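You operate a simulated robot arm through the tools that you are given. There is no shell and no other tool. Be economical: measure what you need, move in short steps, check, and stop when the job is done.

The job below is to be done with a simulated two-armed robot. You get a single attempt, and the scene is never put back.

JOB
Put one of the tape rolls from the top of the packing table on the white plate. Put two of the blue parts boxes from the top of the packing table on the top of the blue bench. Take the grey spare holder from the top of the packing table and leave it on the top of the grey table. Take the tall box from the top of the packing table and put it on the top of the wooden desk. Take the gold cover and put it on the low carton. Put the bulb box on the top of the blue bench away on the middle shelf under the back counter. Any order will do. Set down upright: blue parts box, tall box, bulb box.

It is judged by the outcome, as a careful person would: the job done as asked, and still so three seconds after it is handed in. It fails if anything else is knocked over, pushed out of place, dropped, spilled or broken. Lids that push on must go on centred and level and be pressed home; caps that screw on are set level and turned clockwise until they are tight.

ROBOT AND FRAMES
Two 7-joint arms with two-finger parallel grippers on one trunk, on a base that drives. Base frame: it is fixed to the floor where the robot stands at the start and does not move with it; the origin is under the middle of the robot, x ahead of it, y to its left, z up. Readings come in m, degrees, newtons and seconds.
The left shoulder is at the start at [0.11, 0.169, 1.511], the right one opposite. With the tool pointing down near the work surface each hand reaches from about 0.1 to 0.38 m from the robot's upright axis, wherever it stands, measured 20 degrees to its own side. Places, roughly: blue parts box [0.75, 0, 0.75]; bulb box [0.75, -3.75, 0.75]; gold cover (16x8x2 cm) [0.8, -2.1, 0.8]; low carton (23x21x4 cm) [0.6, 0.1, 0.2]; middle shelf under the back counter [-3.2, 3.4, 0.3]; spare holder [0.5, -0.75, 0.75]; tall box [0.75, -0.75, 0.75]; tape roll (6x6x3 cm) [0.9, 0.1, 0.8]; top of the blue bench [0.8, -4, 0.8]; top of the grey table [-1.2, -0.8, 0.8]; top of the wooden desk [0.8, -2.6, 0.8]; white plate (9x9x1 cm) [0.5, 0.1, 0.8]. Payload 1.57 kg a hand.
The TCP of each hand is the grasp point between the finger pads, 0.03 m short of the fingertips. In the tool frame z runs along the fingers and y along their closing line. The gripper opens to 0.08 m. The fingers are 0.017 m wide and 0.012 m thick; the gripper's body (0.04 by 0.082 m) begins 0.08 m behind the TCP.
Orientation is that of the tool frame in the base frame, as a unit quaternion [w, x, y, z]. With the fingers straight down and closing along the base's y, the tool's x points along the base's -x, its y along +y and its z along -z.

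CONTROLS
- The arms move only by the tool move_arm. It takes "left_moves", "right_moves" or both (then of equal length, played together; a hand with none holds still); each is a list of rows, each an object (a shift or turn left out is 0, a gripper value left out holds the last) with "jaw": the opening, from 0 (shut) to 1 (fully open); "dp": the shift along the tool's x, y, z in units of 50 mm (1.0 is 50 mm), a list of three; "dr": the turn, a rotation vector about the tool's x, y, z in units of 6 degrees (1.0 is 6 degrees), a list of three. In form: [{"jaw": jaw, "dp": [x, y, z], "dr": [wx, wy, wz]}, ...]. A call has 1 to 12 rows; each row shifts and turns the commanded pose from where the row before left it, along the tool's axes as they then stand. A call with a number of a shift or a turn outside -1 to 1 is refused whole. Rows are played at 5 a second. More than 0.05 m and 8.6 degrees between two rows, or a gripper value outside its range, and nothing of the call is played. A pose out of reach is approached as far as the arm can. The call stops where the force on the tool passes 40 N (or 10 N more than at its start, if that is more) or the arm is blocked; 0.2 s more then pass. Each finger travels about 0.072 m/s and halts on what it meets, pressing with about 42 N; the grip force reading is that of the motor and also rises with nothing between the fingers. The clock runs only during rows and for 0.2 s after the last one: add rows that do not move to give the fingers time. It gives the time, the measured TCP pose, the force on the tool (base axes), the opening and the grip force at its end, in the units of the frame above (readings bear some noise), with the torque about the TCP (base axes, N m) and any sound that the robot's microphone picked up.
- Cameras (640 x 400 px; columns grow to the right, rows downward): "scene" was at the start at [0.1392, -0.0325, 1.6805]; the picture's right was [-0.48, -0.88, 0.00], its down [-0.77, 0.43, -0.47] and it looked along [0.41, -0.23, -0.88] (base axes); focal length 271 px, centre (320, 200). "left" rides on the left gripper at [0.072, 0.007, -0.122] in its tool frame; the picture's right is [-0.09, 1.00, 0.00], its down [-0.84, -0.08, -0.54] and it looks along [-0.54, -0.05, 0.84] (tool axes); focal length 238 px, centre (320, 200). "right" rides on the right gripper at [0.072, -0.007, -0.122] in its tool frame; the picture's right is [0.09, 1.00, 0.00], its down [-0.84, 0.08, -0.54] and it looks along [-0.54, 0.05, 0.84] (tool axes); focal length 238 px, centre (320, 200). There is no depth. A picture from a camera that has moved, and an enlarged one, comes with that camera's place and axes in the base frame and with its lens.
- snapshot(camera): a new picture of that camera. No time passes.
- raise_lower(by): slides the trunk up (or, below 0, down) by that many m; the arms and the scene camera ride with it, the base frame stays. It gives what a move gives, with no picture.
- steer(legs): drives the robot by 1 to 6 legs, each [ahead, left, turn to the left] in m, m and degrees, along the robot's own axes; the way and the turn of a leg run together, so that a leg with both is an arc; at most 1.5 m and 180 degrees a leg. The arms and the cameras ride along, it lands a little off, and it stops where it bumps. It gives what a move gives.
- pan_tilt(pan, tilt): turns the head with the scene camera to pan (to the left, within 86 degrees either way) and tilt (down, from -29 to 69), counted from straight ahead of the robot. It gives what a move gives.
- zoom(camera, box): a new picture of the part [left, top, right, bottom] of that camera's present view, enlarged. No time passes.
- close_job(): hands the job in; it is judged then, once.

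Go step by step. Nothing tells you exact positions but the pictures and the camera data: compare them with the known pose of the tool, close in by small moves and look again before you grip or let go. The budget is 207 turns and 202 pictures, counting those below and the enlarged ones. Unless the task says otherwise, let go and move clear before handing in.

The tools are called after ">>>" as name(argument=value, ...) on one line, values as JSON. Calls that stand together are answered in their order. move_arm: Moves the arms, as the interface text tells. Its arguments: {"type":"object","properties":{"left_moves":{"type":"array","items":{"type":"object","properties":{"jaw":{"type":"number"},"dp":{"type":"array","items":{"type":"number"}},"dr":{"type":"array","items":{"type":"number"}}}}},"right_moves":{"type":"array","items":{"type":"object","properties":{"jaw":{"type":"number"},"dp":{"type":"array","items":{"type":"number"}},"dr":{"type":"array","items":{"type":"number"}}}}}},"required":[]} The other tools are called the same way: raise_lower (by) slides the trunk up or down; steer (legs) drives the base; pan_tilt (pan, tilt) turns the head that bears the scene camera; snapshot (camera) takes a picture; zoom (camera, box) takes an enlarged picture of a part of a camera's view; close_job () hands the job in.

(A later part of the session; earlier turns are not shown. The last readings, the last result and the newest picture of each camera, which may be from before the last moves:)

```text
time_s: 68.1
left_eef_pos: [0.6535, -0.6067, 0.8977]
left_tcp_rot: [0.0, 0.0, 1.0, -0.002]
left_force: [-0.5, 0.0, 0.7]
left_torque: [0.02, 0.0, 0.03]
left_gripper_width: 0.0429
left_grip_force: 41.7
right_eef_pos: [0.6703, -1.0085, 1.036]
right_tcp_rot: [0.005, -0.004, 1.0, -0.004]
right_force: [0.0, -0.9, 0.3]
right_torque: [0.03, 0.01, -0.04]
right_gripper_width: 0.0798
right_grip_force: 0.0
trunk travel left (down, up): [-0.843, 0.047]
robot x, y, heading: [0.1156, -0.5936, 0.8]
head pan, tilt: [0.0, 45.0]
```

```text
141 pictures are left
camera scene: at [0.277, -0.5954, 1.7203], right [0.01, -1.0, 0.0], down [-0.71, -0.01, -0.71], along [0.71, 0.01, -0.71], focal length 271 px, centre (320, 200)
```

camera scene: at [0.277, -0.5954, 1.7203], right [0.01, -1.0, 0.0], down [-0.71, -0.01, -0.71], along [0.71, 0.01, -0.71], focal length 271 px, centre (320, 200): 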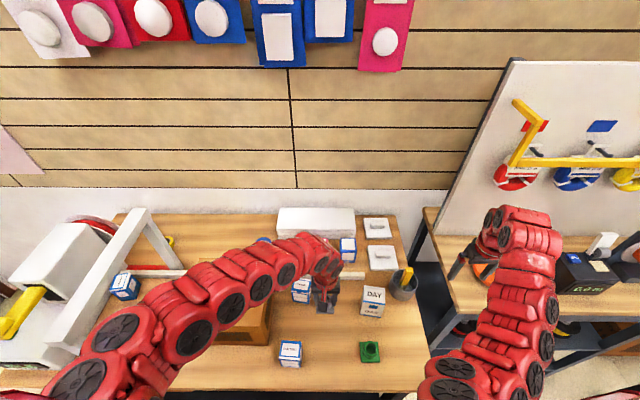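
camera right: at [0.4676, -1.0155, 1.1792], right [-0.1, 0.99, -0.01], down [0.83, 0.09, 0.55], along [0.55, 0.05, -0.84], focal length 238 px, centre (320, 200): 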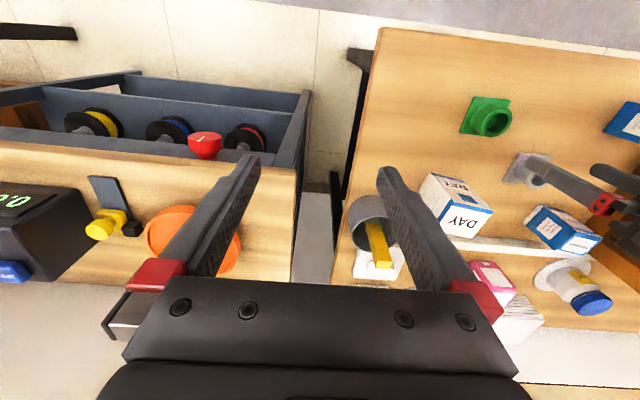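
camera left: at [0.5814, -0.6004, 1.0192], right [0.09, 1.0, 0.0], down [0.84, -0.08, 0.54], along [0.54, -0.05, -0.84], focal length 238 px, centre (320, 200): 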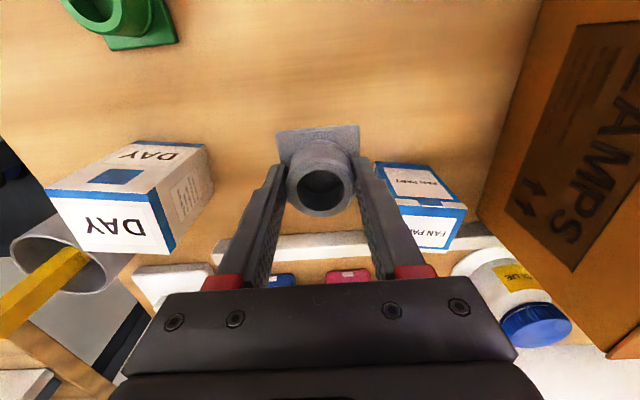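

The box is ~7.5×5.5 cm on top, so I'll grip along its shorter side (x). Rotating the right hand accordingly.

>>> move_arm(right_moves=[{"dr": [0, 0, -1]}, {"dr": [0, 0, -1]}, {"dr": [0, 0, -1]}, {"dr": [0, 0, -1]}, {"dr": [0, 0, -1]}, {"dr": [0, 0, -1]}, {"dr": [0, 0, -1]}, {}])

>>> move_arm(right_moves=[{"dr": [0, 0, -1]}, {"dr": [0, 0, -1]}, {"dr": [0, 0, -1]}, {"dr": [0, 0, -1]}, {"dr": [0, 0, -1]}, {"dr": [0, 0, -1]}, {"dr": [0, 0, -0.8]}, {}])

```text
time_s: 69.9
left_eef_pos: [0.6533, -0.6064, 0.8973]
left_tcp_rot: [-0.001, 0.0, 1.0, -0.001]
left_force: [-0.5, 0.0, -0.1]
left_torque: [0.0, 0.02, 0.0]
left_gripper_width: 0.0429
left_grip_force: 42.2
right_eef_pos: [0.6701, -1.0087, 1.0356]
right_tcp_rot: [0.003, -0.364, 0.931, -0.004]
right_force: [-0.1, -0.4, 0.0]
right_torque: [0.01, 0.02, 0.0]
right_gripper_width: 0.0803
right_grip_force: 0.0
trunk travel left (down, up): [-0.843, 0.047]
robot x, y, heading: [0.1142, -0.5932, 0.4]
head pan, tilt: [0.0, 45.0]
```

```text
time_s: 71.7
left_eef_pos: [0.6528, -0.6072, 0.8977]
left_tcp_rot: [0.0, 0.001, 1.0, -0.003]
left_force: [0.1, -0.2, -0.3]
left_torque: [-0.01, 0.04, 0.02]
left_gripper_width: 0.0429
left_grip_force: 42.4
right_eef_pos: [0.6705, -1.0091, 1.0378]
right_tcp_rot: [0.001, -0.666, 0.746, -0.004]
right_force: [0.0, -0.2, -0.3]
right_torque: [0.0, -0.01, 0.0]
right_gripper_width: 0.0798
right_grip_force: 0.1
trunk travel left (down, up): [-0.843, 0.047]
robot x, y, heading: [0.1122, -0.596, 0.2]
head pan, tilt: [0.0, 45.0]
```

>>> move_arm(right_moves=[{"dp": [-0.98, 0.08, 0.1]}, {"dp": [-0.98, 0.08, 0.1]}, {"dp": [-0.98, 0.08, 0.1]}, {"dp": [-0.9, 0.08, 0.1]}, {}])

>>> snapshot(camera="right")

>>> snapshot(camera="scene")

```text
time_s: 72.9
left_eef_pos: [0.6543, -0.607, 0.8973]
left_tcp_rot: [-0.001, 0.001, 1.0, -0.001]
left_force: [-0.2, 0.1, -0.8]
left_torque: [-0.01, 0.01, -0.03]
left_gripper_width: 0.0429
left_grip_force: 41.8
right_eef_pos: [0.6767, -0.8168, 1.0144]
right_tcp_rot: [0.001, -0.665, 0.747, -0.005]
right_force: [0.3, 0.0, 0.6]
right_torque: [0.01, 0.0, 0.0]
right_gripper_width: 0.0799
right_grip_force: 0.1
trunk travel left (down, up): [-0.843, 0.047]
robot x, y, heading: [0.1127, -0.5952, 0.8]
head pan, tilt: [0.0, 45.0]
```

```text
140 pictures are left
camera right: at [0.6735, -0.8878, 1.1369], right [-1.0, 0.02, -0.01], down [0.01, 0.84, 0.54], along [0.02, 0.54, -0.84], focal length 238 px, centre (320, 200)
```

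right: 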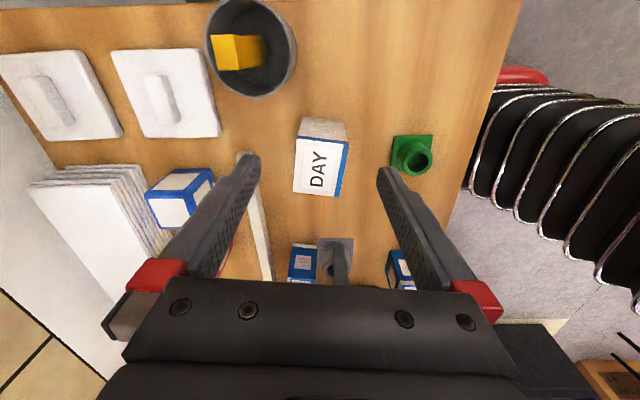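

```text
139 pictures are left
camera scene: at [0.278, -0.5963, 1.7201], right [0.01, -1.0, 0.0], down [-0.71, -0.01, -0.71], along [0.71, 0.01, -0.71], focal length 271 px, centre (320, 200)
```

scene: 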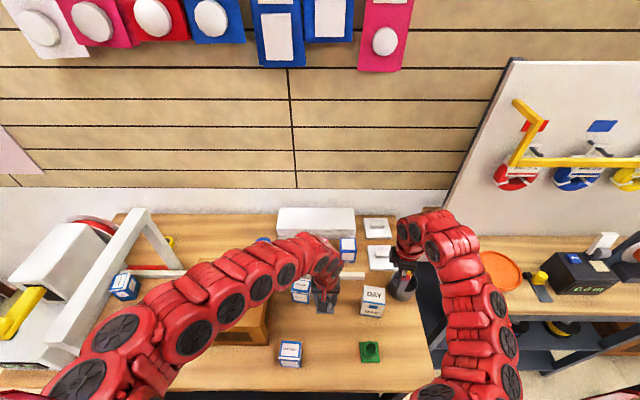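

Box centre ≈(0.679,-0.768), aligned with the hand. Moving above it, then part-way down.

>>> move_arm(right_moves=[{"dp": [-0.96, 0.07, 0]}, {"dp": [0, 0, 0.8]}, {"dp": [0, 0, 0.8]}, {}])

>>> snapshot(camera="right")

```text
time_s: 73.9
left_eef_pos: [0.6538, -0.6073, 0.8969]
left_tcp_rot: [-0.001, 0.0, 1.0, -0.003]
left_force: [0.1, 0.5, -1.2]
left_torque: [-0.01, -0.02, -0.02]
left_gripper_width: 0.043
left_grip_force: 42.0
right_eef_pos: [0.68, -0.7679, 0.9346]
right_tcp_rot: [0.001, -0.665, 0.747, -0.006]
right_force: [0.0, -0.2, 0.3]
right_torque: [0.0, -0.01, 0.01]
right_gripper_width: 0.08
right_grip_force: 0.1
trunk travel left (down, up): [-0.843, 0.047]
robot x, y, heading: [0.1131, -0.5981, 0.2]
head pan, tilt: [0.0, 45.0]
```

```text
138 pictures are left
camera right: at [0.6762, -0.8392, 1.0571], right [-1.0, 0.02, -0.01], down [0.01, 0.84, 0.54], along [0.02, 0.54, -0.84], focal length 238 px, centre (320, 200)
```

right: 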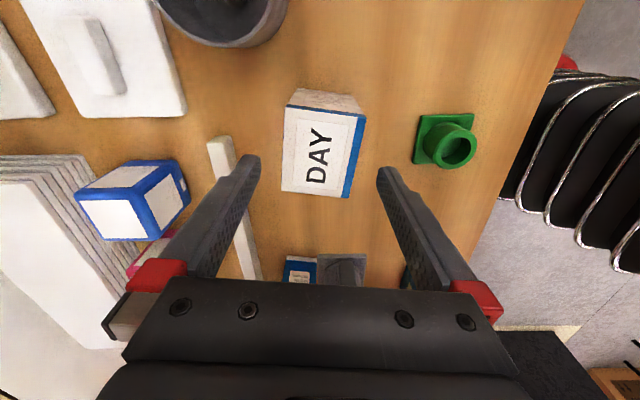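

>>> move_arm(right_moves=[{"dp": [0.05, 0, 0.6], "dr": [0, 0, 0.35]}, {"dp": [0, 0, 0.6]}, {"dp": [0, 0, 0.6]}, {}])

>>> snapshot(camera="right")

```text
time_s: 74.9
left_eef_pos: [0.6533, -0.6066, 0.8979]
left_tcp_rot: [0.0, 0.0, 1.0, -0.002]
left_force: [0.1, -0.2, -0.1]
left_torque: [-0.02, 0.01, -0.02]
left_gripper_width: 0.0429
left_grip_force: 41.5
right_eef_pos: [0.6795, -0.7707, 0.8436]
right_tcp_rot: [0.001, -0.652, 0.759, -0.005]
right_force: [-1.0, 0.0, -0.4]
right_torque: [-0.03, -0.02, -0.01]
right_gripper_width: 0.0803
right_grip_force: 0.0
trunk travel left (down, up): [-0.843, 0.047]
robot x, y, heading: [0.1129, -0.5956, 0.3]
head pan, tilt: [0.0, 45.0]
```

```text
137 pictures are left
camera right: at [0.6738, -0.8424, 0.9672], right [-1.0, 0.06, -0.01], down [0.04, 0.84, 0.54], along [0.04, 0.54, -0.84], focal length 238 px, centre (320, 200)
```

right: 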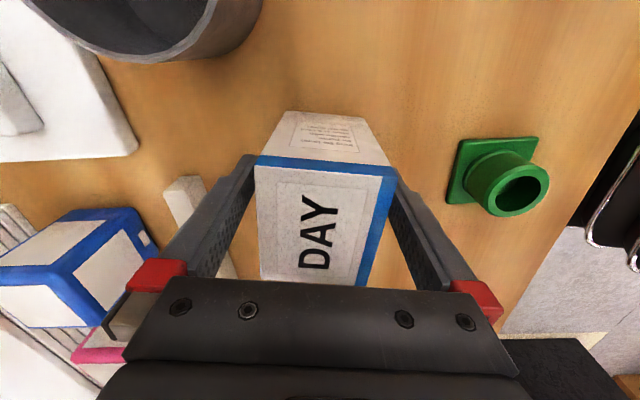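

Fingers straddle the box. Closing and lifting a little.

>>> move_arm(right_moves=[{"jaw": 0.4}, {"jaw": 0.4}, {"jaw": 0.4}, {}])

>>> snapshot(camera="right")

```text
time_s: 75.9
left_eef_pos: [0.6536, -0.607, 0.8974]
left_tcp_rot: [-0.001, 0.0, 1.0, -0.002]
left_force: [-0.7, 0.3, -0.9]
left_torque: [-0.02, -0.03, -0.03]
left_gripper_width: 0.0429
left_grip_force: 41.9
right_eef_pos: [0.6802, -0.7715, 0.8458]
right_tcp_rot: [0.001, -0.652, 0.758, -0.005]
right_force: [-1.0, -0.1, 0.4]
right_torque: [-0.01, 0.07, 0.01]
right_gripper_width: 0.0594
right_grip_force: 42.0
trunk travel left (down, up): [-0.843, 0.047]
robot x, y, heading: [0.1139, -0.5924, 0.6]
head pan, tilt: [0.0, 45.0]
```

```text
136 pictures are left
camera right: at [0.6737, -0.8424, 0.9673], right [-1.0, 0.06, -0.01], down [0.04, 0.84, 0.54], along [0.04, 0.54, -0.84], focal length 238 px, centre (320, 200)
```

right: 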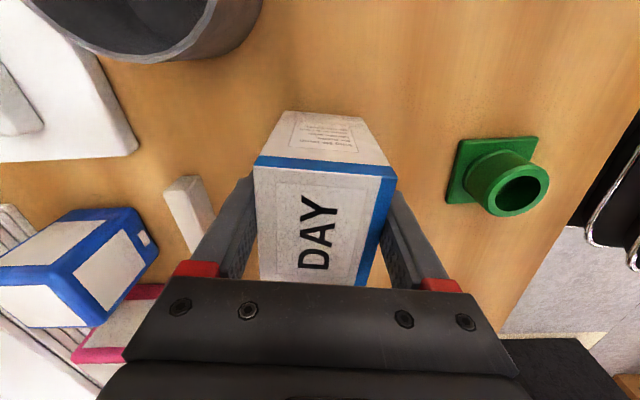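

Both objects are held. Lifting and backing away, then looking for the grey table.

>>> move_arm(right_moves=[{"dp": [0, 0, -0.8]}, {"dp": [0, 0, -0.8]}, {"dp": [0, 0, -0.8]}, {}])

>>> raise_lower(by=0.045)

>>> steer(legs=[[-0.45, 0, 0]])

>>> pan_tilt(pan=-86, tilt=25)

>>> snapshot(camera="scene")

>>> pan_tilt(pan=86, tilt=25)

>>> snapshot(camera="scene")

```text
time_s: 76.9
left_eef_pos: [0.6536, -0.607, 0.8976]
left_tcp_rot: [-0.001, 0.001, 1.0, -0.002]
left_force: [-0.1, 0.2, -0.2]
left_torque: [-0.02, 0.0, -0.02]
left_gripper_width: 0.0431
left_grip_force: 42.1
right_eef_pos: [0.6794, -0.7705, 0.9654]
right_tcp_rot: [0.002, -0.651, 0.759, -0.005]
right_force: [-0.1, 0.4, -1.7]
right_torque: [-0.04, 0.0, -0.03]
right_gripper_width: 0.0594
right_grip_force: 41.9
trunk travel left (down, up): [-0.843, 0.047]
robot x, y, heading: [0.1143, -0.5951, 0.4]
head pan, tilt: [0.0, 45.0]
```

```text
time_s: 77.8
left_eef_pos: [0.6539, -0.6064, 0.9421]
left_tcp_rot: [-0.001, 0.001, 1.0, -0.001]
left_force: [0.7, 0.5, -0.2]
left_torque: [0.01, -0.01, 0.0]
left_gripper_width: 0.0431
left_grip_force: 41.6
right_eef_pos: [0.6788, -0.7697, 1.0098]
right_tcp_rot: [0.0, -0.651, 0.759, -0.005]
right_force: [0.7, 0.1, -1.4]
right_torque: [-0.01, 0.02, 0.03]
right_gripper_width: 0.0595
right_grip_force: 41.5
trunk travel left (down, up): [-0.888, 0.002]
robot x, y, heading: [0.1152, -0.5935, 0.6]
head pan, tilt: [0.0, 45.0]
```

```text
time_s: 80.5
left_eef_pos: [0.1999, -0.6119, 0.9421]
left_tcp_rot: [-0.001, 0.003, 1.0, -0.002]
left_force: [0.3, -0.2, 0.1]
left_torque: [0.01, 0.0, 0.0]
left_gripper_width: 0.0429
left_grip_force: 42.3
right_eef_pos: [0.2249, -0.7756, 1.0092]
right_tcp_rot: [0.002, -0.65, 0.76, -0.006]
right_force: [-0.3, 0.3, -1.2]
right_torque: [-0.03, 0.03, 0.02]
right_gripper_width: 0.0595
right_grip_force: 41.4
trunk travel left (down, up): [-0.888, 0.002]
robot x, y, heading: [-0.3421, -0.6022, 0.3]
head pan, tilt: [0.0, 45.0]
```

```text
time_s: 82.1
left_eef_pos: [0.2003, -0.6118, 0.9422]
left_tcp_rot: [0.0, 0.004, 1.0, -0.002]
left_force: [0.1, 0.6, 0.0]
left_torque: [-0.03, -0.01, -0.01]
left_gripper_width: 0.043
left_grip_force: 41.5
right_eef_pos: [0.2236, -0.7749, 1.009]
right_tcp_rot: [0.001, -0.65, 0.76, -0.006]
right_force: [1.7, 0.2, -1.5]
right_torque: [-0.01, 0.0, -0.01]
right_gripper_width: 0.0594
right_grip_force: 42.4
trunk travel left (down, up): [-0.888, 0.002]
robot x, y, heading: [-0.339, -0.5959, 0.0]
head pan, tilt: [-85.9, 25.0]
```

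```text
135 pictures are left
camera scene: at [-0.25, -0.6917, 1.7957], right [-1.0, -0.08, 0.0], down [-0.03, 0.42, -0.91], along [0.07, -0.9, -0.42], focal length 271 px, centre (320, 200)
```

scene: 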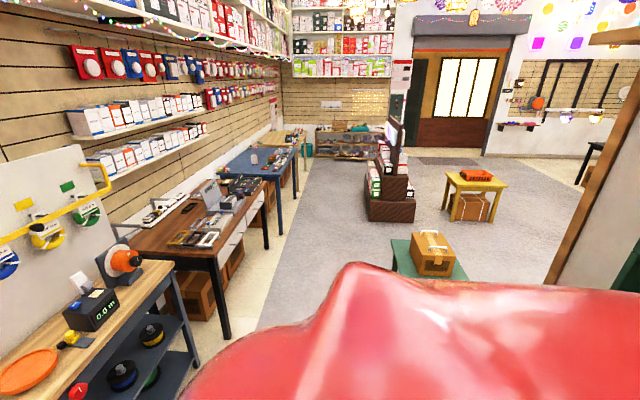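

```text
time_s: 84.7
left_eef_pos: [0.1997, -0.6129, 0.9426]
left_tcp_rot: [-0.001, 0.003, 1.0, -0.002]
left_force: [0.5, -0.9, -0.5]
left_torque: [0.02, 0.01, 0.0]
left_gripper_width: 0.043
left_grip_force: 42.3
right_eef_pos: [0.2239, -0.7762, 1.0089]
right_tcp_rot: [0.001, -0.65, 0.76, -0.006]
right_force: [0.8, 0.2, -1.1]
right_torque: [0.0, 0.01, 0.02]
right_gripper_width: 0.0592
right_grip_force: 42.1
trunk travel left (down, up): [-0.888, 0.002]
robot x, y, heading: [-0.3417, -0.5987, 0.3]
head pan, tilt: [85.9, 25.0]
```

```text
134 pictures are left
camera scene: at [-0.2513, -0.5078, 1.7957], right [1.0, -0.07, 0.0], down [-0.03, -0.42, -0.91], along [0.06, 0.9, -0.42], focal length 271 px, centre (320, 200)
```

scene: 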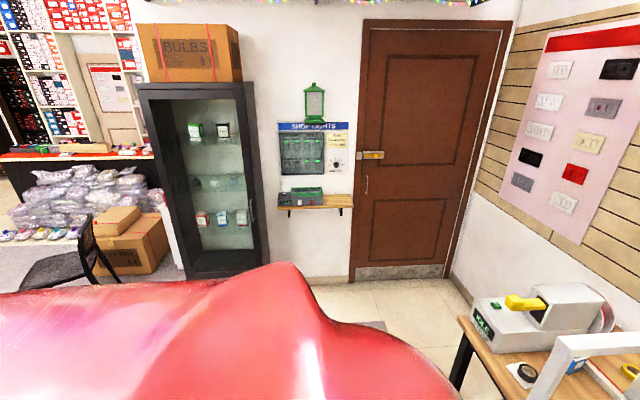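

>>> steer(legs=[[0, 0, -90]])

>>> pan_tilt(pan=-60, tilt=40)

>>> snapshot(camera="scene")

```text
time_s: 88.9
left_eef_pos: [-0.3563, -1.1387, 0.9415]
left_tcp_rot: [-0.003, 0.711, 0.704, -0.001]
left_force: [0.2, -0.2, 0.3]
left_torque: [0.03, 0.02, -0.02]
left_gripper_width: 0.0424
left_grip_force: 41.9
right_eef_pos: [-0.5199, -1.1625, 1.0111]
right_tcp_rot: [-0.003, 0.081, 0.997, -0.005]
right_force: [0.1, 0.6, -1.2]
right_torque: [0.02, 0.04, -0.03]
right_gripper_width: 0.0599
right_grip_force: 42.2
trunk travel left (down, up): [-0.888, 0.002]
robot x, y, heading: [-0.3396, -0.5992, -89.8]
head pan, tilt: [85.9, 25.0]
```

```text
time_s: 91.2
left_eef_pos: [-0.3551, -1.138, 0.9423]
left_tcp_rot: [-0.002, 0.71, 0.704, -0.001]
left_force: [-0.9, 0.6, -1.1]
left_torque: [0.02, -0.02, 0.0]
left_gripper_width: 0.0428
left_grip_force: 41.6
right_eef_pos: [-0.5196, -1.1624, 1.0094]
right_tcp_rot: [-0.003, 0.08, 0.997, -0.005]
right_force: [0.1, -0.1, -2.0]
right_torque: [-0.01, 0.0, 0.01]
right_gripper_width: 0.0596
right_grip_force: 41.4
trunk travel left (down, up): [-0.888, 0.002]
robot x, y, heading: [-0.3356, -0.5984, -89.7]
head pan, tilt: [-60.0, 40.0]
```

```text
133 pictures are left
camera scene: at [-0.4115, -0.7233, 1.7724], right [-0.5, 0.87, 0.0], down [0.56, 0.32, -0.77], along [-0.66, -0.38, -0.64], focal length 271 px, centre (320, 200)
```

scene: 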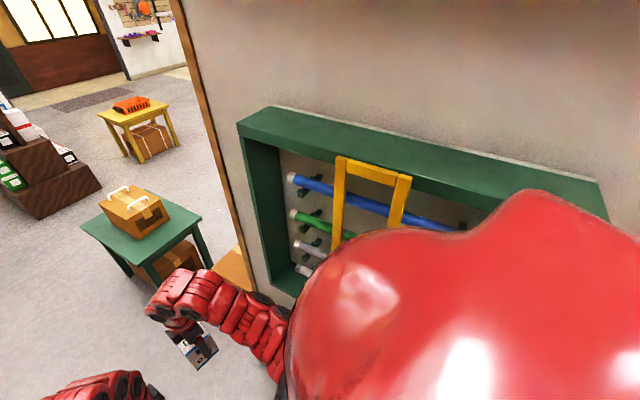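

>>> steer(legs=[[0, 0.2, 0], [0, 0, -45]])

>>> pan_tilt(pan=-40, tilt=45)

>>> snapshot(camera="scene")

```text
time_s: 94.9
left_eef_pos: [-0.5358, -0.9701, 0.9421]
left_tcp_rot: [-0.002, 0.925, 0.379, 0.0]
left_force: [0.3, -0.5, 0.3]
left_torque: [-0.01, 0.01, -0.03]
left_gripper_width: 0.0426
left_grip_force: 41.9
right_eef_pos: [-0.668, -0.8699, 1.0106]
right_tcp_rot: [-0.004, 0.455, 0.89, -0.003]
right_force: [-1.0, -0.4, -2.1]
right_torque: [0.0, 0.05, 0.02]
right_gripper_width: 0.0597
right_grip_force: 42.6
trunk travel left (down, up): [-0.888, 0.002]
robot x, y, heading: [-0.1419, -0.5996, -135.0]
head pan, tilt: [-60.0, 40.0]
```

```text
time_s: 95.7
left_eef_pos: [-0.5349, -0.9684, 0.9428]
left_tcp_rot: [-0.002, 0.926, 0.379, 0.0]
left_force: [0.1, 0.8, -1.6]
left_torque: [0.01, 0.01, 0.0]
left_gripper_width: 0.0425
left_grip_force: 41.7
right_eef_pos: [-0.6674, -0.8695, 1.0106]
right_tcp_rot: [-0.004, 0.456, 0.89, -0.004]
right_force: [-0.3, 0.2, -0.6]
right_torque: [0.0, -0.03, -0.02]
right_gripper_width: 0.0595
right_grip_force: 42.2
trunk travel left (down, up): [-0.888, 0.002]
robot x, y, heading: [-0.1389, -0.5974, -135.1]
head pan, tilt: [-40.0, 45.0]
```

```text
132 pictures are left
camera scene: at [-0.2775, -0.664, 1.7651], right [-0.09, 1.0, 0.0], down [0.7, 0.06, -0.71], along [-0.7, -0.06, -0.71], focal length 271 px, centre (320, 200)
```

scene: 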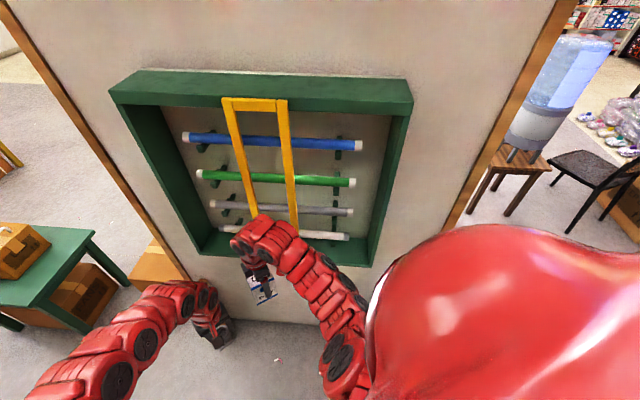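

The grey table must be behind this partition (x≈-0.95, y from -1.5 to -0.24). I'll turn to face -x and strafe past its end to look.

>>> steer(legs=[[0, 0, -45], [0, -0.75, 0]])

>>> pan_tilt(pan=25, tilt=35)

>>> snapshot(camera="scene")

>>> pan_tilt(pan=-25, tilt=35)

>>> snapshot(camera="scene")

```text
time_s: 101.8
left_eef_pos: [-0.6828, 0.1661, 0.9421]
left_tcp_rot: [-0.002, 1.0, -0.004, 0.001]
left_force: [-0.3, 0.2, -0.4]
left_torque: [0.03, -0.01, 0.02]
left_gripper_width: 0.0428
left_grip_force: 42.1
right_eef_pos: [-0.7071, 0.3299, 1.0095]
right_tcp_rot: [-0.005, 0.762, 0.647, -0.001]
right_force: [1.0, 0.4, -1.7]
right_torque: [-0.01, -0.02, 0.01]
right_gripper_width: 0.0593
right_grip_force: 41.9
trunk travel left (down, up): [-0.888, 0.002]
robot x, y, heading: [-0.1436, 0.1512, -180.2]
head pan, tilt: [-40.0, 45.0]
```

```text
time_s: 103.2
left_eef_pos: [-0.6837, 0.1665, 0.9427]
left_tcp_rot: [-0.002, 1.0, -0.005, 0.002]
left_force: [-0.3, -0.5, -0.2]
left_torque: [0.01, -0.01, 0.0]
left_gripper_width: 0.0428
left_grip_force: 42.6
right_eef_pos: [-0.7057, 0.3312, 1.0097]
right_tcp_rot: [-0.005, 0.761, 0.648, -0.001]
right_force: [-0.4, -0.6, -0.5]
right_torque: [-0.02, -0.04, 0.01]
right_gripper_width: 0.0595
right_grip_force: 42.1
trunk travel left (down, up): [-0.888, 0.002]
robot x, y, heading: [-0.1459, 0.1543, -180.1]
head pan, tilt: [25.0, 35.0]
```

```text
131 pictures are left
camera scene: at [-0.3012, 0.1123, 1.7799], right [-0.42, 0.91, 0.0], down [0.52, 0.24, -0.82], along [-0.74, -0.35, -0.57], focal length 271 px, centre (320, 200)
```

scene: 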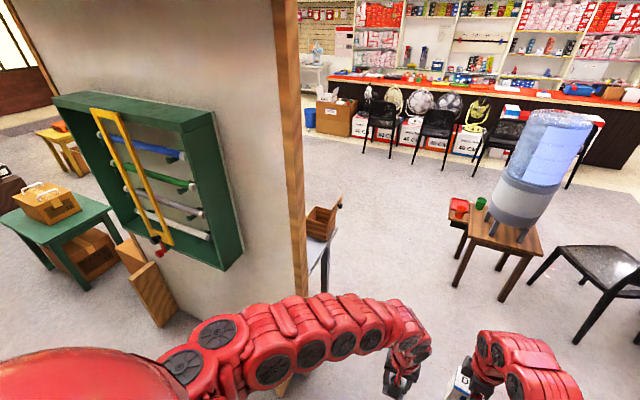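

```text
time_s: 104.3
left_eef_pos: [-0.6837, 0.1656, 0.9433]
left_tcp_rot: [-0.002, 1.0, -0.005, 0.001]
left_force: [0.1, -0.1, -1.5]
left_torque: [0.02, -0.02, 0.01]
left_gripper_width: 0.0428
left_grip_force: 42.3
right_eef_pos: [-0.7059, 0.3304, 1.0098]
right_tcp_rot: [-0.006, 0.761, 0.649, -0.001]
right_force: [-0.2, 0.2, -1.6]
right_torque: [0.01, -0.02, -0.02]
right_gripper_width: 0.0595
right_grip_force: 42.2
trunk travel left (down, up): [-0.888, 0.002]
robot x, y, heading: [-0.1435, 0.1509, -180.1]
head pan, tilt: [-25.0, 35.0]
```

```text
130 pictures are left
camera scene: at [-0.3012, 0.1865, 1.7799], right [0.42, 0.91, 0.0], down [0.52, -0.24, -0.82], along [-0.74, 0.35, -0.57], focal length 271 px, centre (320, 200)
```

scene: 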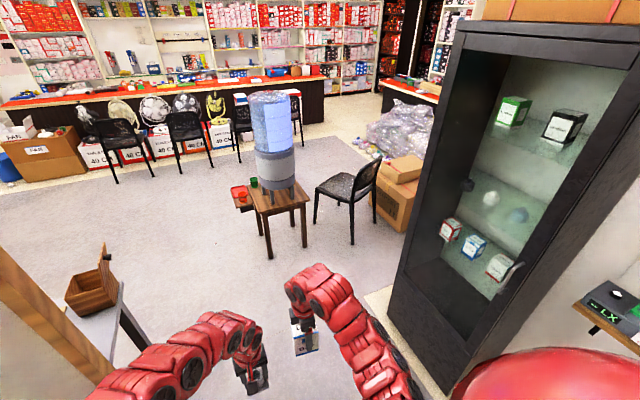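

The grey table is behind the partition with a wooden organiser on it. I'll go past the partition's end, then turn to face it from the west.

>>> steer(legs=[[0, -0.05, 0], [1.45, 0, 0], [0, 0, 90]])

>>> pan_tilt(pan=30, tilt=40)

>>> snapshot(camera="scene")

```text
time_s: 116.0
left_eef_pos: [-1.6315, -0.3421, 0.9422]
left_tcp_rot: [-0.001, 0.71, 0.704, -0.001]
left_force: [-0.1, 0.2, -0.4]
left_torque: [-0.01, -0.04, -0.01]
left_gripper_width: 0.0429
left_grip_force: 41.7
right_eef_pos: [-1.794, -0.3641, 1.0099]
right_tcp_rot: [-0.003, 0.08, 0.997, -0.005]
right_force: [-0.2, 0.1, -1.9]
right_torque: [0.0, 0.02, 0.04]
right_gripper_width: 0.0596
right_grip_force: 42.4
trunk travel left (down, up): [-0.888, 0.002]
robot x, y, heading: [-1.6151, 0.1977, -89.7]
head pan, tilt: [-25.0, 35.0]
```

```text
time_s: 117.2
left_eef_pos: [-1.6309, -0.3425, 0.942]
left_tcp_rot: [-0.002, 0.71, 0.704, -0.001]
left_force: [0.3, -0.2, -1.3]
left_torque: [0.02, 0.0, 0.03]
left_gripper_width: 0.0428
left_grip_force: 42.4
right_eef_pos: [-1.7939, -0.3659, 1.0111]
right_tcp_rot: [-0.003, 0.08, 0.997, -0.004]
right_force: [0.5, -0.2, -1.5]
right_torque: [0.0, 0.02, 0.02]
right_gripper_width: 0.0592
right_grip_force: 42.1
trunk travel left (down, up): [-0.888, 0.002]
robot x, y, heading: [-1.6174, 0.2003, -90.0]
head pan, tilt: [30.0, 40.0]
```

```text
129 pictures are left
camera scene: at [-1.5699, 0.0432, 1.7724], right [-0.87, -0.5, 0.0], down [-0.32, 0.56, -0.77], along [0.38, -0.66, -0.64], focal length 271 px, centre (320, 200)
```

scene: 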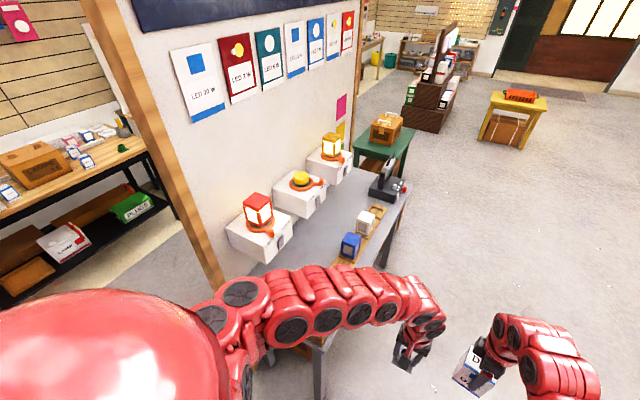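

>>> zoom(camera="scene", box=[220, 130, 420, 290])

>>> steer(legs=[[0.8, -0.3, 0]])

>>> pan_tilt(pan=75, tilt=50)

>>> snapshot(camera="scene")

```text
2.50 times, centred on (320, 210) of scene
camera zoom: at [-1.5699, 0.0432, 1.7724], right [-0.87, -0.5, 0.0], down [-0.32, 0.56, -0.77], along [0.38, -0.66, -0.64], focal length 678 px, centre (320, 175)
```

zoom: 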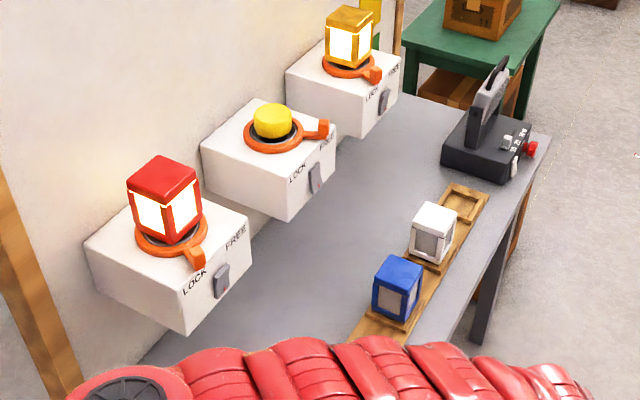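

```text
time_s: 121.8
left_eef_pos: [-1.9225, -1.141, 0.9425]
left_tcp_rot: [-0.001, 0.709, 0.705, -0.002]
left_force: [-0.1, -0.3, -0.9]
left_torque: [0.03, 0.0, 0.04]
left_gripper_width: 0.0432
left_grip_force: 41.7
right_eef_pos: [-2.0876, -1.1647, 1.0097]
right_tcp_rot: [-0.003, 0.079, 0.997, -0.005]
right_force: [0.5, -0.2, -1.4]
right_torque: [-0.01, 0.05, 0.02]
right_gripper_width: 0.0594
right_grip_force: 41.9
trunk travel left (down, up): [-0.888, 0.002]
robot x, y, heading: [-1.9108, -0.6016, -89.5]
head pan, tilt: [30.0, 40.0]
```

```text
time_s: 122.9
left_eef_pos: [-1.9225, -1.1404, 0.9427]
left_tcp_rot: [-0.002, 0.709, 0.705, -0.001]
left_force: [0.2, 0.6, 0.1]
left_torque: [0.0, -0.03, 0.01]
left_gripper_width: 0.0428
left_grip_force: 41.7
right_eef_pos: [-2.0876, -1.1657, 1.0097]
right_tcp_rot: [-0.002, 0.078, 0.997, -0.005]
right_force: [-0.3, 0.7, -0.5]
right_torque: [0.0, 0.01, 0.02]
right_gripper_width: 0.0595
right_grip_force: 41.6
trunk travel left (down, up): [-0.888, 0.002]
robot x, y, heading: [-1.9113, -0.6035, -89.5]
head pan, tilt: [75.0, 50.0]
```

```text
127 pictures are left
camera scene: at [-1.8325, -0.7024, 1.7582], right [-0.26, -0.97, 0.0], down [-0.74, 0.2, -0.64], along [0.62, -0.16, -0.77], focal length 271 px, centre (320, 200)
```

scene: 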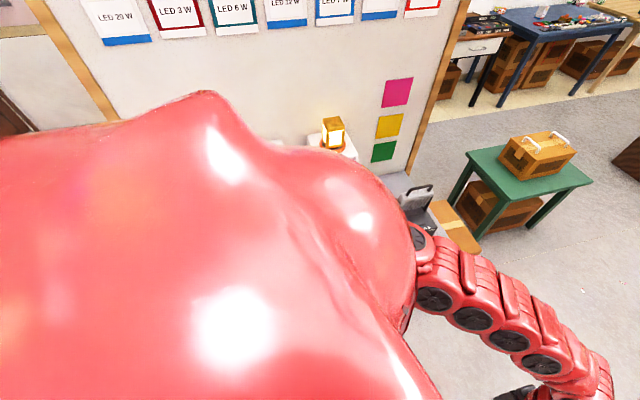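

I'll turn to face the table and inspect free spots there.

>>> steer(legs=[[0, 0, 90]])

>>> pan_tilt(pan=5, tilt=50)

>>> snapshot(camera="scene")

>>> snapshot(camera="left")

```text
time_s: 127.1
left_eef_pos: [-1.3691, -0.6191, 0.9422]
left_tcp_rot: [-0.001, 0.008, 1.0, -0.002]
left_force: [-0.4, 0.4, -0.7]
left_torque: [0.03, 0.0, 0.02]
left_gripper_width: 0.0427
left_grip_force: 41.8
right_eef_pos: [-1.3477, -0.7851, 1.0098]
right_tcp_rot: [0.001, -0.645, 0.764, -0.006]
right_force: [0.5, -0.5, -2.2]
right_torque: [0.0, 0.02, -0.03]
right_gripper_width: 0.0594
right_grip_force: 42.2
trunk travel left (down, up): [-0.888, 0.002]
robot x, y, heading: [-1.9076, -0.5965, -0.6]
head pan, tilt: [75.0, 50.0]
```

```text
time_s: 128.5
left_eef_pos: [-1.3693, -0.6212, 0.9422]
left_tcp_rot: [0.0, 0.008, 1.0, -0.002]
left_force: [0.3, 0.0, -0.1]
left_torque: [0.01, 0.0, 0.01]
left_gripper_width: 0.0428
left_grip_force: 42.1
right_eef_pos: [-1.3485, -0.7844, 1.0096]
right_tcp_rot: [0.002, -0.646, 0.763, -0.006]
right_force: [-0.2, -0.3, -0.3]
right_torque: [-0.04, -0.01, 0.0]
right_gripper_width: 0.0596
right_grip_force: 42.4
trunk travel left (down, up): [-0.888, 0.002]
robot x, y, heading: [-1.9094, -0.5991, -0.6]
head pan, tilt: [5.0, 50.0]
```

```text
126 pictures are left
camera scene: at [-1.75, -0.5966, 1.7582], right [0.08, -1.0, 0.0], down [-0.76, -0.06, -0.64], along [0.64, 0.05, -0.77], focal length 271 px, centre (320, 200)
```

scene: 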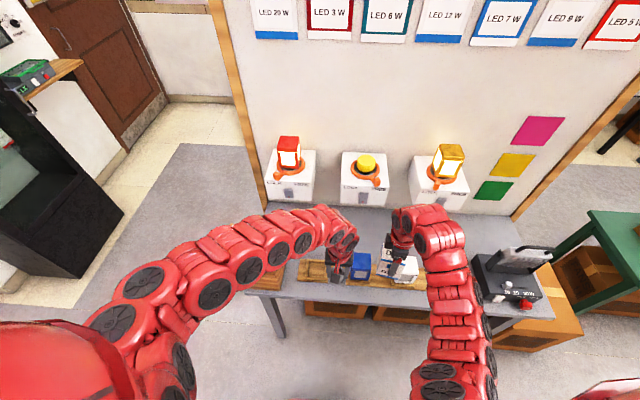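

```text
125 pictures are left
camera left: at [-1.4414, -0.613, 1.0638], right [0.11, 0.99, 0.0], down [0.84, -0.09, 0.54], along [0.54, -0.06, -0.84], focal length 238 px, centre (320, 200)
```

left: 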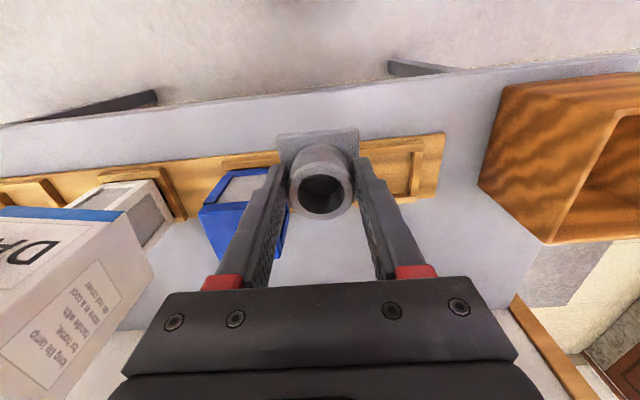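

The strip with cubes is at x≈-1.34…-1.26; the area behind it (x≈-1.14, y≈-0.61) is free. Driving 17 cm closer.

>>> steer(legs=[[0.17, 0, 0]])

>>> move_arm(left_moves=[{"dp": [-0.6, 0, 0]}, {"dp": [-0.6, 0, 0]}, {}])

>>> snapshot(camera="left")

>>> zoom(camera="scene", box=[240, 120, 480, 300])

```text
time_s: 129.9
left_eef_pos: [-1.1988, -0.6211, 0.941]
left_tcp_rot: [0.0, 0.008, 1.0, -0.002]
left_force: [-0.5, -0.8, -1.2]
left_torque: [-0.02, -0.02, -0.02]
left_gripper_width: 0.0429
left_grip_force: 42.3
right_eef_pos: [-1.1761, -0.787, 1.0091]
right_tcp_rot: [0.002, -0.646, 0.763, -0.006]
right_force: [0.6, -0.4, -1.5]
right_torque: [-0.02, 0.01, 0.03]
right_gripper_width: 0.0595
right_grip_force: 41.8
trunk travel left (down, up): [-0.888, 0.002]
robot x, y, heading: [-1.7381, -0.5977, -0.5]
head pan, tilt: [5.0, 50.0]
```

```text
time_s: 130.4
left_eef_pos: [-1.176, -0.6233, 0.9424]
left_tcp_rot: [-0.007, 0.007, 1.0, -0.002]
left_force: [-1.0, 0.4, -0.7]
left_torque: [0.03, -0.03, -0.03]
left_gripper_width: 0.0429
left_grip_force: 41.6
right_eef_pos: [-1.1795, -0.784, 1.0125]
right_tcp_rot: [0.004, -0.646, 0.763, -0.007]
right_force: [-1.1, 0.2, -0.9]
right_torque: [-0.02, -0.02, -0.01]
right_gripper_width: 0.0596
right_grip_force: 41.8
trunk travel left (down, up): [-0.888, 0.002]
robot x, y, heading: [-1.7386, -0.6028, -0.2]
head pan, tilt: [5.0, 50.0]
stopped in row 2 (left hand): the force on the tool passed its limit at 89 N (the readings are from after the stop); the commanded pose is now the measured one
```

```text
124 pictures are left
camera left: at [-1.2456, -0.6161, 1.0658], right [0.11, 0.99, -0.01], down [0.84, -0.09, 0.53], along [0.53, -0.06, -0.85], focal length 238 px, centre (320, 200)
```

left: 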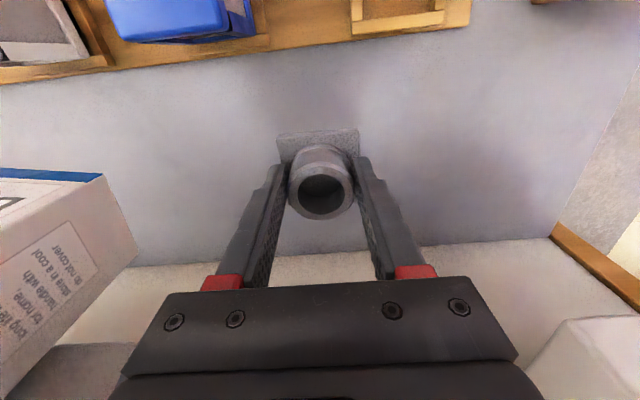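

```text
2.22 times, centred on (360, 210) of scene
camera zoom: at [-1.5842, -0.5972, 1.7586], right [0.08, -1.0, 0.0], down [-0.76, -0.06, -0.64], along [0.64, 0.05, -0.76], focal length 602 px, centre (231, 178)
```

zoom: 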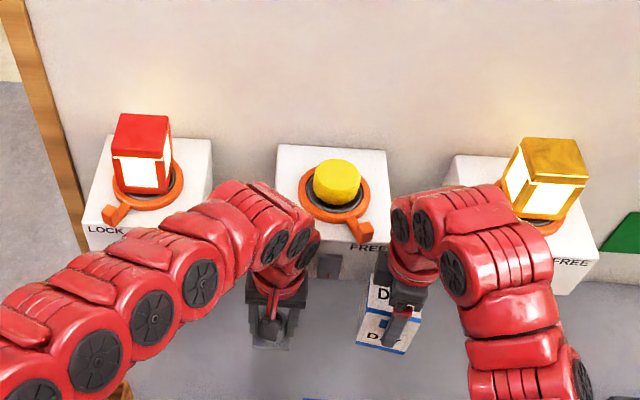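

The hand brushed something at the back, so I'll place the holder right here: the spot under it is clear. Backing a hair and lowering.

>>> move_arm(left_moves=[{"dp": [0.15, 0, 0]}, {"dp": [0, 0, 0.8]}, {"dp": [0, 0, 0.8]}, {"dp": [0, 0, 0.5]}, {}])

>>> snapshot(camera="left")

```text
time_s: 131.6
left_eef_pos: [-1.181, -0.6233, 0.8366]
left_tcp_rot: [-0.007, 0.006, 1.0, -0.002]
left_force: [1.1, -0.4, -0.1]
left_torque: [0.0, -0.02, 0.02]
left_gripper_width: 0.0427
left_grip_force: 42.3
right_eef_pos: [-1.1766, -0.785, 1.0101]
right_tcp_rot: [0.002, -0.646, 0.764, -0.006]
right_force: [-0.5, 0.0, -2.1]
right_torque: [0.02, 0.0, 0.02]
right_gripper_width: 0.0594
right_grip_force: 42.2
trunk travel left (down, up): [-0.888, 0.002]
robot x, y, heading: [-1.7379, -0.5981, -0.1]
head pan, tilt: [5.0, 50.0]
```

```text
122 pictures are left
camera left: at [-1.2514, -0.6157, 0.9595], right [0.1, 0.99, -0.01], down [0.84, -0.09, 0.53], along [0.53, -0.06, -0.85], focal length 238 px, centre (320, 200)
```

left: 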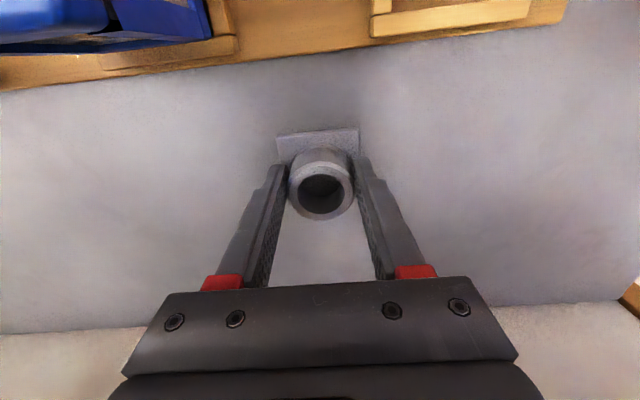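

>>> move_arm(left_moves=[{"dp": [0, 0, 0.1]}, {}, {"dp": [0, 0, 0.06]}, {}])

```text
time_s: 132.6
left_eef_pos: [-1.1827, -0.6215, 0.8347]
left_tcp_rot: [-0.007, 0.007, 1.0, -0.001]
left_force: [0.0, -0.4, -0.5]
left_torque: [0.02, -0.01, -0.02]
left_gripper_width: 0.043
left_grip_force: 41.9
left hand out of reach, approached as far as the arm can: row 1
right_eef_pos: [-1.1757, -0.7851, 1.0112]
right_tcp_rot: [0.002, -0.645, 0.764, -0.006]
right_force: [-0.8, -0.9, -2.3]
right_torque: [-0.01, 0.02, -0.04]
right_gripper_width: 0.0595
right_grip_force: 41.8
trunk travel left (down, up): [-0.888, 0.002]
robot x, y, heading: [-1.7397, -0.6011, -0.4]
head pan, tilt: [5.0, 50.0]
```

>>> raise_lower(by=-0.01)

>>> move_arm(left_moves=[{"dp": [0, 0, 0.05]}, {}])

```text
time_s: 133.2
left_eef_pos: [-1.1825, -0.6226, 0.8245]
left_tcp_rot: [-0.006, 0.006, 1.0, -0.001]
left_force: [-2.6, 1.2, 12.1]
left_torque: [0.33, -0.34, 0.07]
left_gripper_width: 0.043
left_grip_force: 42.4
right_eef_pos: [-1.1773, -0.7852, 1.0008]
right_tcp_rot: [0.003, -0.646, 0.763, -0.007]
right_force: [0.0, -0.6, -0.8]
right_torque: [-0.02, 0.0, -0.02]
right_gripper_width: 0.0595
right_grip_force: 42.2
trunk travel left (down, up): [-0.878, 0.012]
robot x, y, heading: [-1.7362, -0.6025, -0.1]
head pan, tilt: [5.0, 50.0]
```

```text
time_s: 133.8
left_eef_pos: [-1.1828, -0.6226, 0.8254]
left_tcp_rot: [-0.005, 0.007, 1.0, -0.002]
left_force: [4.8, -4.5, 25.0]
left_torque: [0.06, -1.11, -0.16]
left_gripper_width: 0.0426
left_grip_force: 42.1
right_eef_pos: [-1.1771, -0.7857, 1.0008]
right_tcp_rot: [0.003, -0.646, 0.763, -0.007]
right_force: [0.4, -0.8, -1.7]
right_torque: [-0.02, 0.01, 0.0]
right_gripper_width: 0.0595
right_grip_force: 41.8
trunk travel left (down, up): [-0.878, 0.012]
robot x, y, heading: [-1.7385, -0.6019, -0.0]
head pan, tilt: [5.0, 50.0]
```

The holder is on the table (contact felt). Releasing and rising.

>>> move_arm(left_moves=[{"jaw": 0.9}, {"jaw": 0.9}, {"dp": [0, 0, -0.5]}, {"dp": [0, 0, -0.9]}, {"dp": [0, 0, -0.8]}, {}])

>>> snapshot(camera="left")

```text
time_s: 135.2
left_eef_pos: [-1.1809, -0.6206, 0.9322]
left_tcp_rot: [-0.007, 0.006, 1.0, -0.001]
left_force: [1.2, -0.1, 0.9]
left_torque: [-0.01, 0.04, -0.02]
left_gripper_width: 0.0721
left_grip_force: 0.0
right_eef_pos: [-1.1763, -0.7854, 1.0]
right_tcp_rot: [0.001, -0.645, 0.764, -0.006]
right_force: [-0.4, -0.3, -1.0]
right_torque: [-0.02, -0.01, -0.01]
right_gripper_width: 0.0596
right_grip_force: 41.7
trunk travel left (down, up): [-0.878, 0.012]
robot x, y, heading: [-1.7396, -0.6029, -0.1]
head pan, tilt: [5.0, 50.0]
```

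```text
121 pictures are left
camera left: at [-1.2515, -0.6137, 1.0537], right [0.1, 0.99, -0.01], down [0.84, -0.09, 0.53], along [0.53, -0.06, -0.85], focal length 238 px, centre (320, 200)
```

left: 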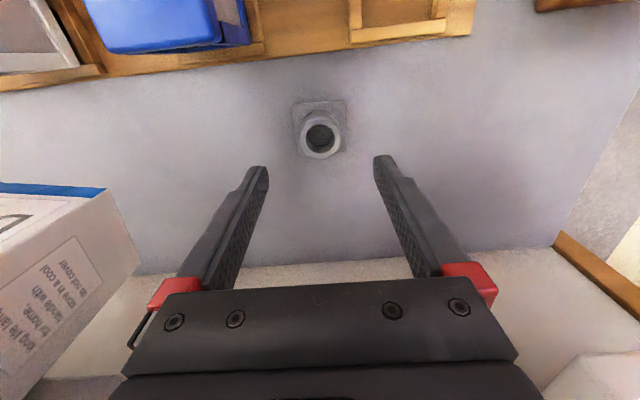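

Holder placed. Now driving back around the partition toward the wooden desk, in steps.

>>> steer(legs=[[-0.4, 0, 0], [0, 0.6, 0], [0.55, 0.2, 0], [1.35, 0, 0], [0, 0, -90]])

>>> pan_tilt(pan=0, tilt=30)

>>> snapshot(camera="scene")

```text
time_s: 153.8
left_eef_pos: [-0.2497, -0.3874, 0.932]
left_tcp_rot: [-0.007, 0.714, 0.7, 0.005]
left_force: [0.3, 0.5, -0.1]
left_torque: [0.02, 0.0, 0.0]
left_gripper_width: 0.0722
left_grip_force: 0.0
right_eef_pos: [-0.413, -0.3906, 1.0004]
right_tcp_rot: [-0.003, 0.085, 0.996, -0.006]
right_force: [-0.3, -0.3, -1.3]
right_torque: [0.01, 0.01, 0.03]
right_gripper_width: 0.0598
right_grip_force: 41.9
trunk travel left (down, up): [-0.878, 0.012]
robot x, y, heading: [-0.2248, 0.1696, -90.6]
head pan, tilt: [5.0, 50.0]
```

```text
time_s: 154.6
left_eef_pos: [-0.2502, -0.3852, 0.9327]
left_tcp_rot: [-0.007, 0.713, 0.701, 0.004]
left_force: [-0.2, 0.3, 0.3]
left_torque: [0.0, 0.01, 0.01]
left_gripper_width: 0.0719
left_grip_force: 0.1
right_eef_pos: [-0.4143, -0.3909, 0.9998]
right_tcp_rot: [-0.002, 0.085, 0.996, -0.005]
right_force: [0.3, 0.4, -2.0]
right_torque: [0.03, 0.0, 0.01]
right_gripper_width: 0.0593
right_grip_force: 42.2
trunk travel left (down, up): [-0.878, 0.012]
robot x, y, heading: [-0.2282, 0.1693, -90.4]
head pan, tilt: [0.0, 30.0]
```

```text
120 pictures are left
camera scene: at [-0.228, -0.0014, 1.7777], right [-1.0, 0.01, 0.0], down [0.0, 0.5, -0.87], along [-0.01, -0.87, -0.5], focal length 271 px, centre (320, 200)
```

scene: 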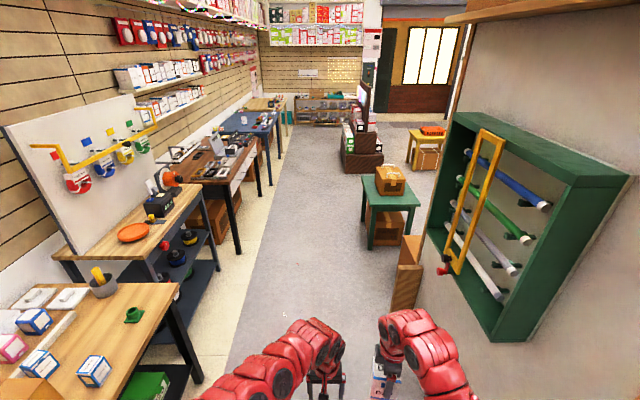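

>>> steer(legs=[[1.4, 0.05, 0], [1.1, 0, 0], [0, 0, 90]])

>>> pan_tilt(pan=0, tilt=40)

>>> snapshot(camera="scene")

```text
time_s: 170.7
left_eef_pos: [0.3347, -2.3666, 0.9323]
left_tcp_rot: [-0.007, 0.018, 1.0, -0.001]
left_force: [-0.3, 0.3, 0.2]
left_torque: [-0.02, -0.02, -0.01]
left_gripper_width: 0.0721
left_grip_force: 0.0
right_eef_pos: [0.338, -2.5308, 1.0003]
right_tcp_rot: [0.001, -0.638, 0.77, -0.007]
right_force: [0.3, 0.9, -1.7]
right_torque: [0.01, 0.03, 0.04]
right_gripper_width: 0.0595
right_grip_force: 42.0
trunk travel left (down, up): [-0.878, 0.012]
robot x, y, heading: [-0.2244, -2.3308, -1.6]
head pan, tilt: [0.0, 30.0]
```

```text
time_s: 171.4
left_eef_pos: [0.3347, -2.3672, 0.931]
left_tcp_rot: [-0.008, 0.017, 1.0, -0.002]
left_force: [0.4, -0.1, -0.7]
left_torque: [0.04, -0.03, 0.0]
left_gripper_width: 0.0718
left_grip_force: 0.0
right_eef_pos: [0.3365, -2.5315, 1.0]
right_tcp_rot: [0.002, -0.638, 0.77, -0.007]
right_force: [0.3, -0.2, -1.5]
right_torque: [0.0, -0.01, -0.01]
right_gripper_width: 0.0597
right_grip_force: 42.1
trunk travel left (down, up): [-0.878, 0.012]
robot x, y, heading: [-0.222, -2.3351, -1.8]
head pan, tilt: [0.0, 40.0]
```

```text
119 pictures are left
camera scene: at [-0.0541, -2.3411, 1.7624], right [-0.03, -1.0, 0.0], down [-0.64, 0.02, -0.77], along [0.77, -0.02, -0.64], focal length 271 px, centre (320, 200)
```

scene: 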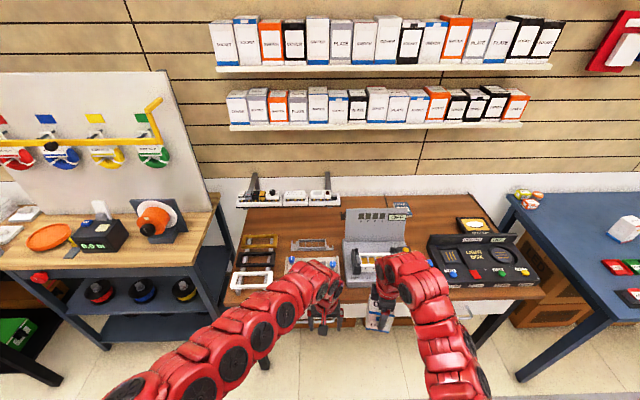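

>>> zoom(camera="scene", box=[220, 180, 400, 310])

>>> zoom(camera="scene", box=[380, 180, 560, 310])

>>> snapshot(camera="left")

```text
3.08 times, centred on (310, 245) of scene
camera zoom: at [-0.0541, -2.3411, 1.7624], right [-0.03, -1.0, 0.0], down [-0.64, 0.02, -0.77], along [0.77, -0.02, -0.64], focal length 834 px, centre (351, 62)
```

zoom: 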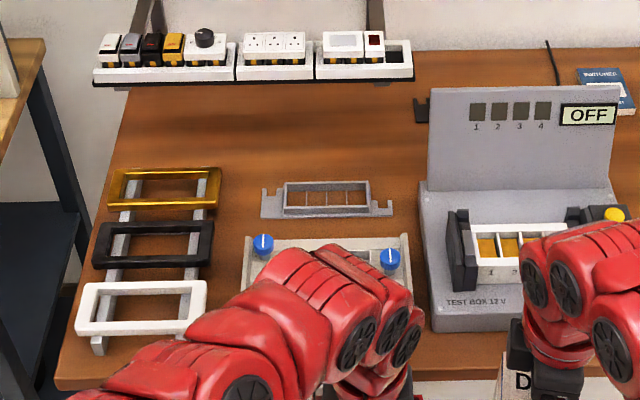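

```text
3.08 times, centred on (470, 245) of scene
camera zoom: at [-0.0541, -2.3411, 1.7624], right [-0.03, -1.0, 0.0], down [-0.64, 0.02, -0.77], along [0.77, -0.02, -0.64], focal length 834 px, centre (-142, 62)
```

zoom: 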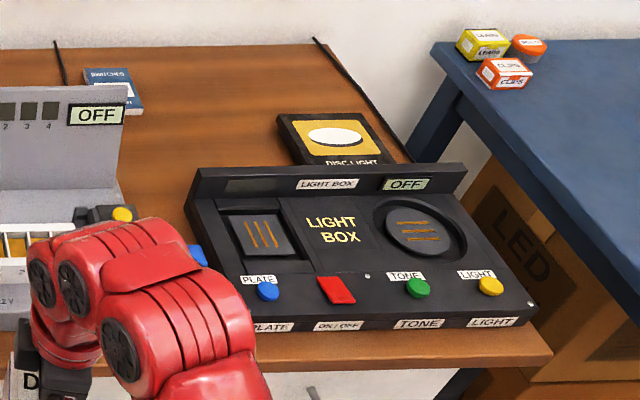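

```text
116 pictures are left
camera left: at [0.2647, -2.3577, 1.0537], right [0.13, 0.99, -0.01], down [0.84, -0.11, 0.53], along [0.52, -0.07, -0.85], focal length 238 px, centre (320, 200)
```

left: 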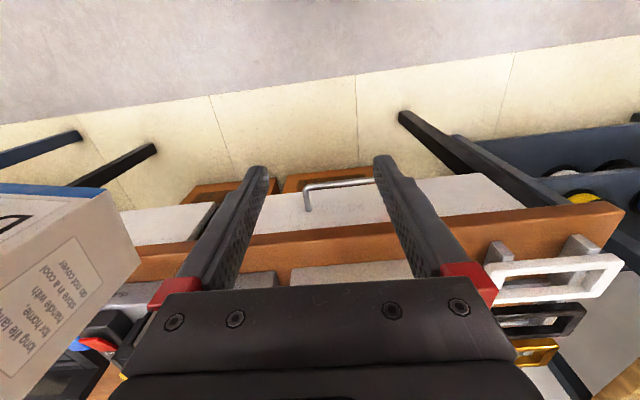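

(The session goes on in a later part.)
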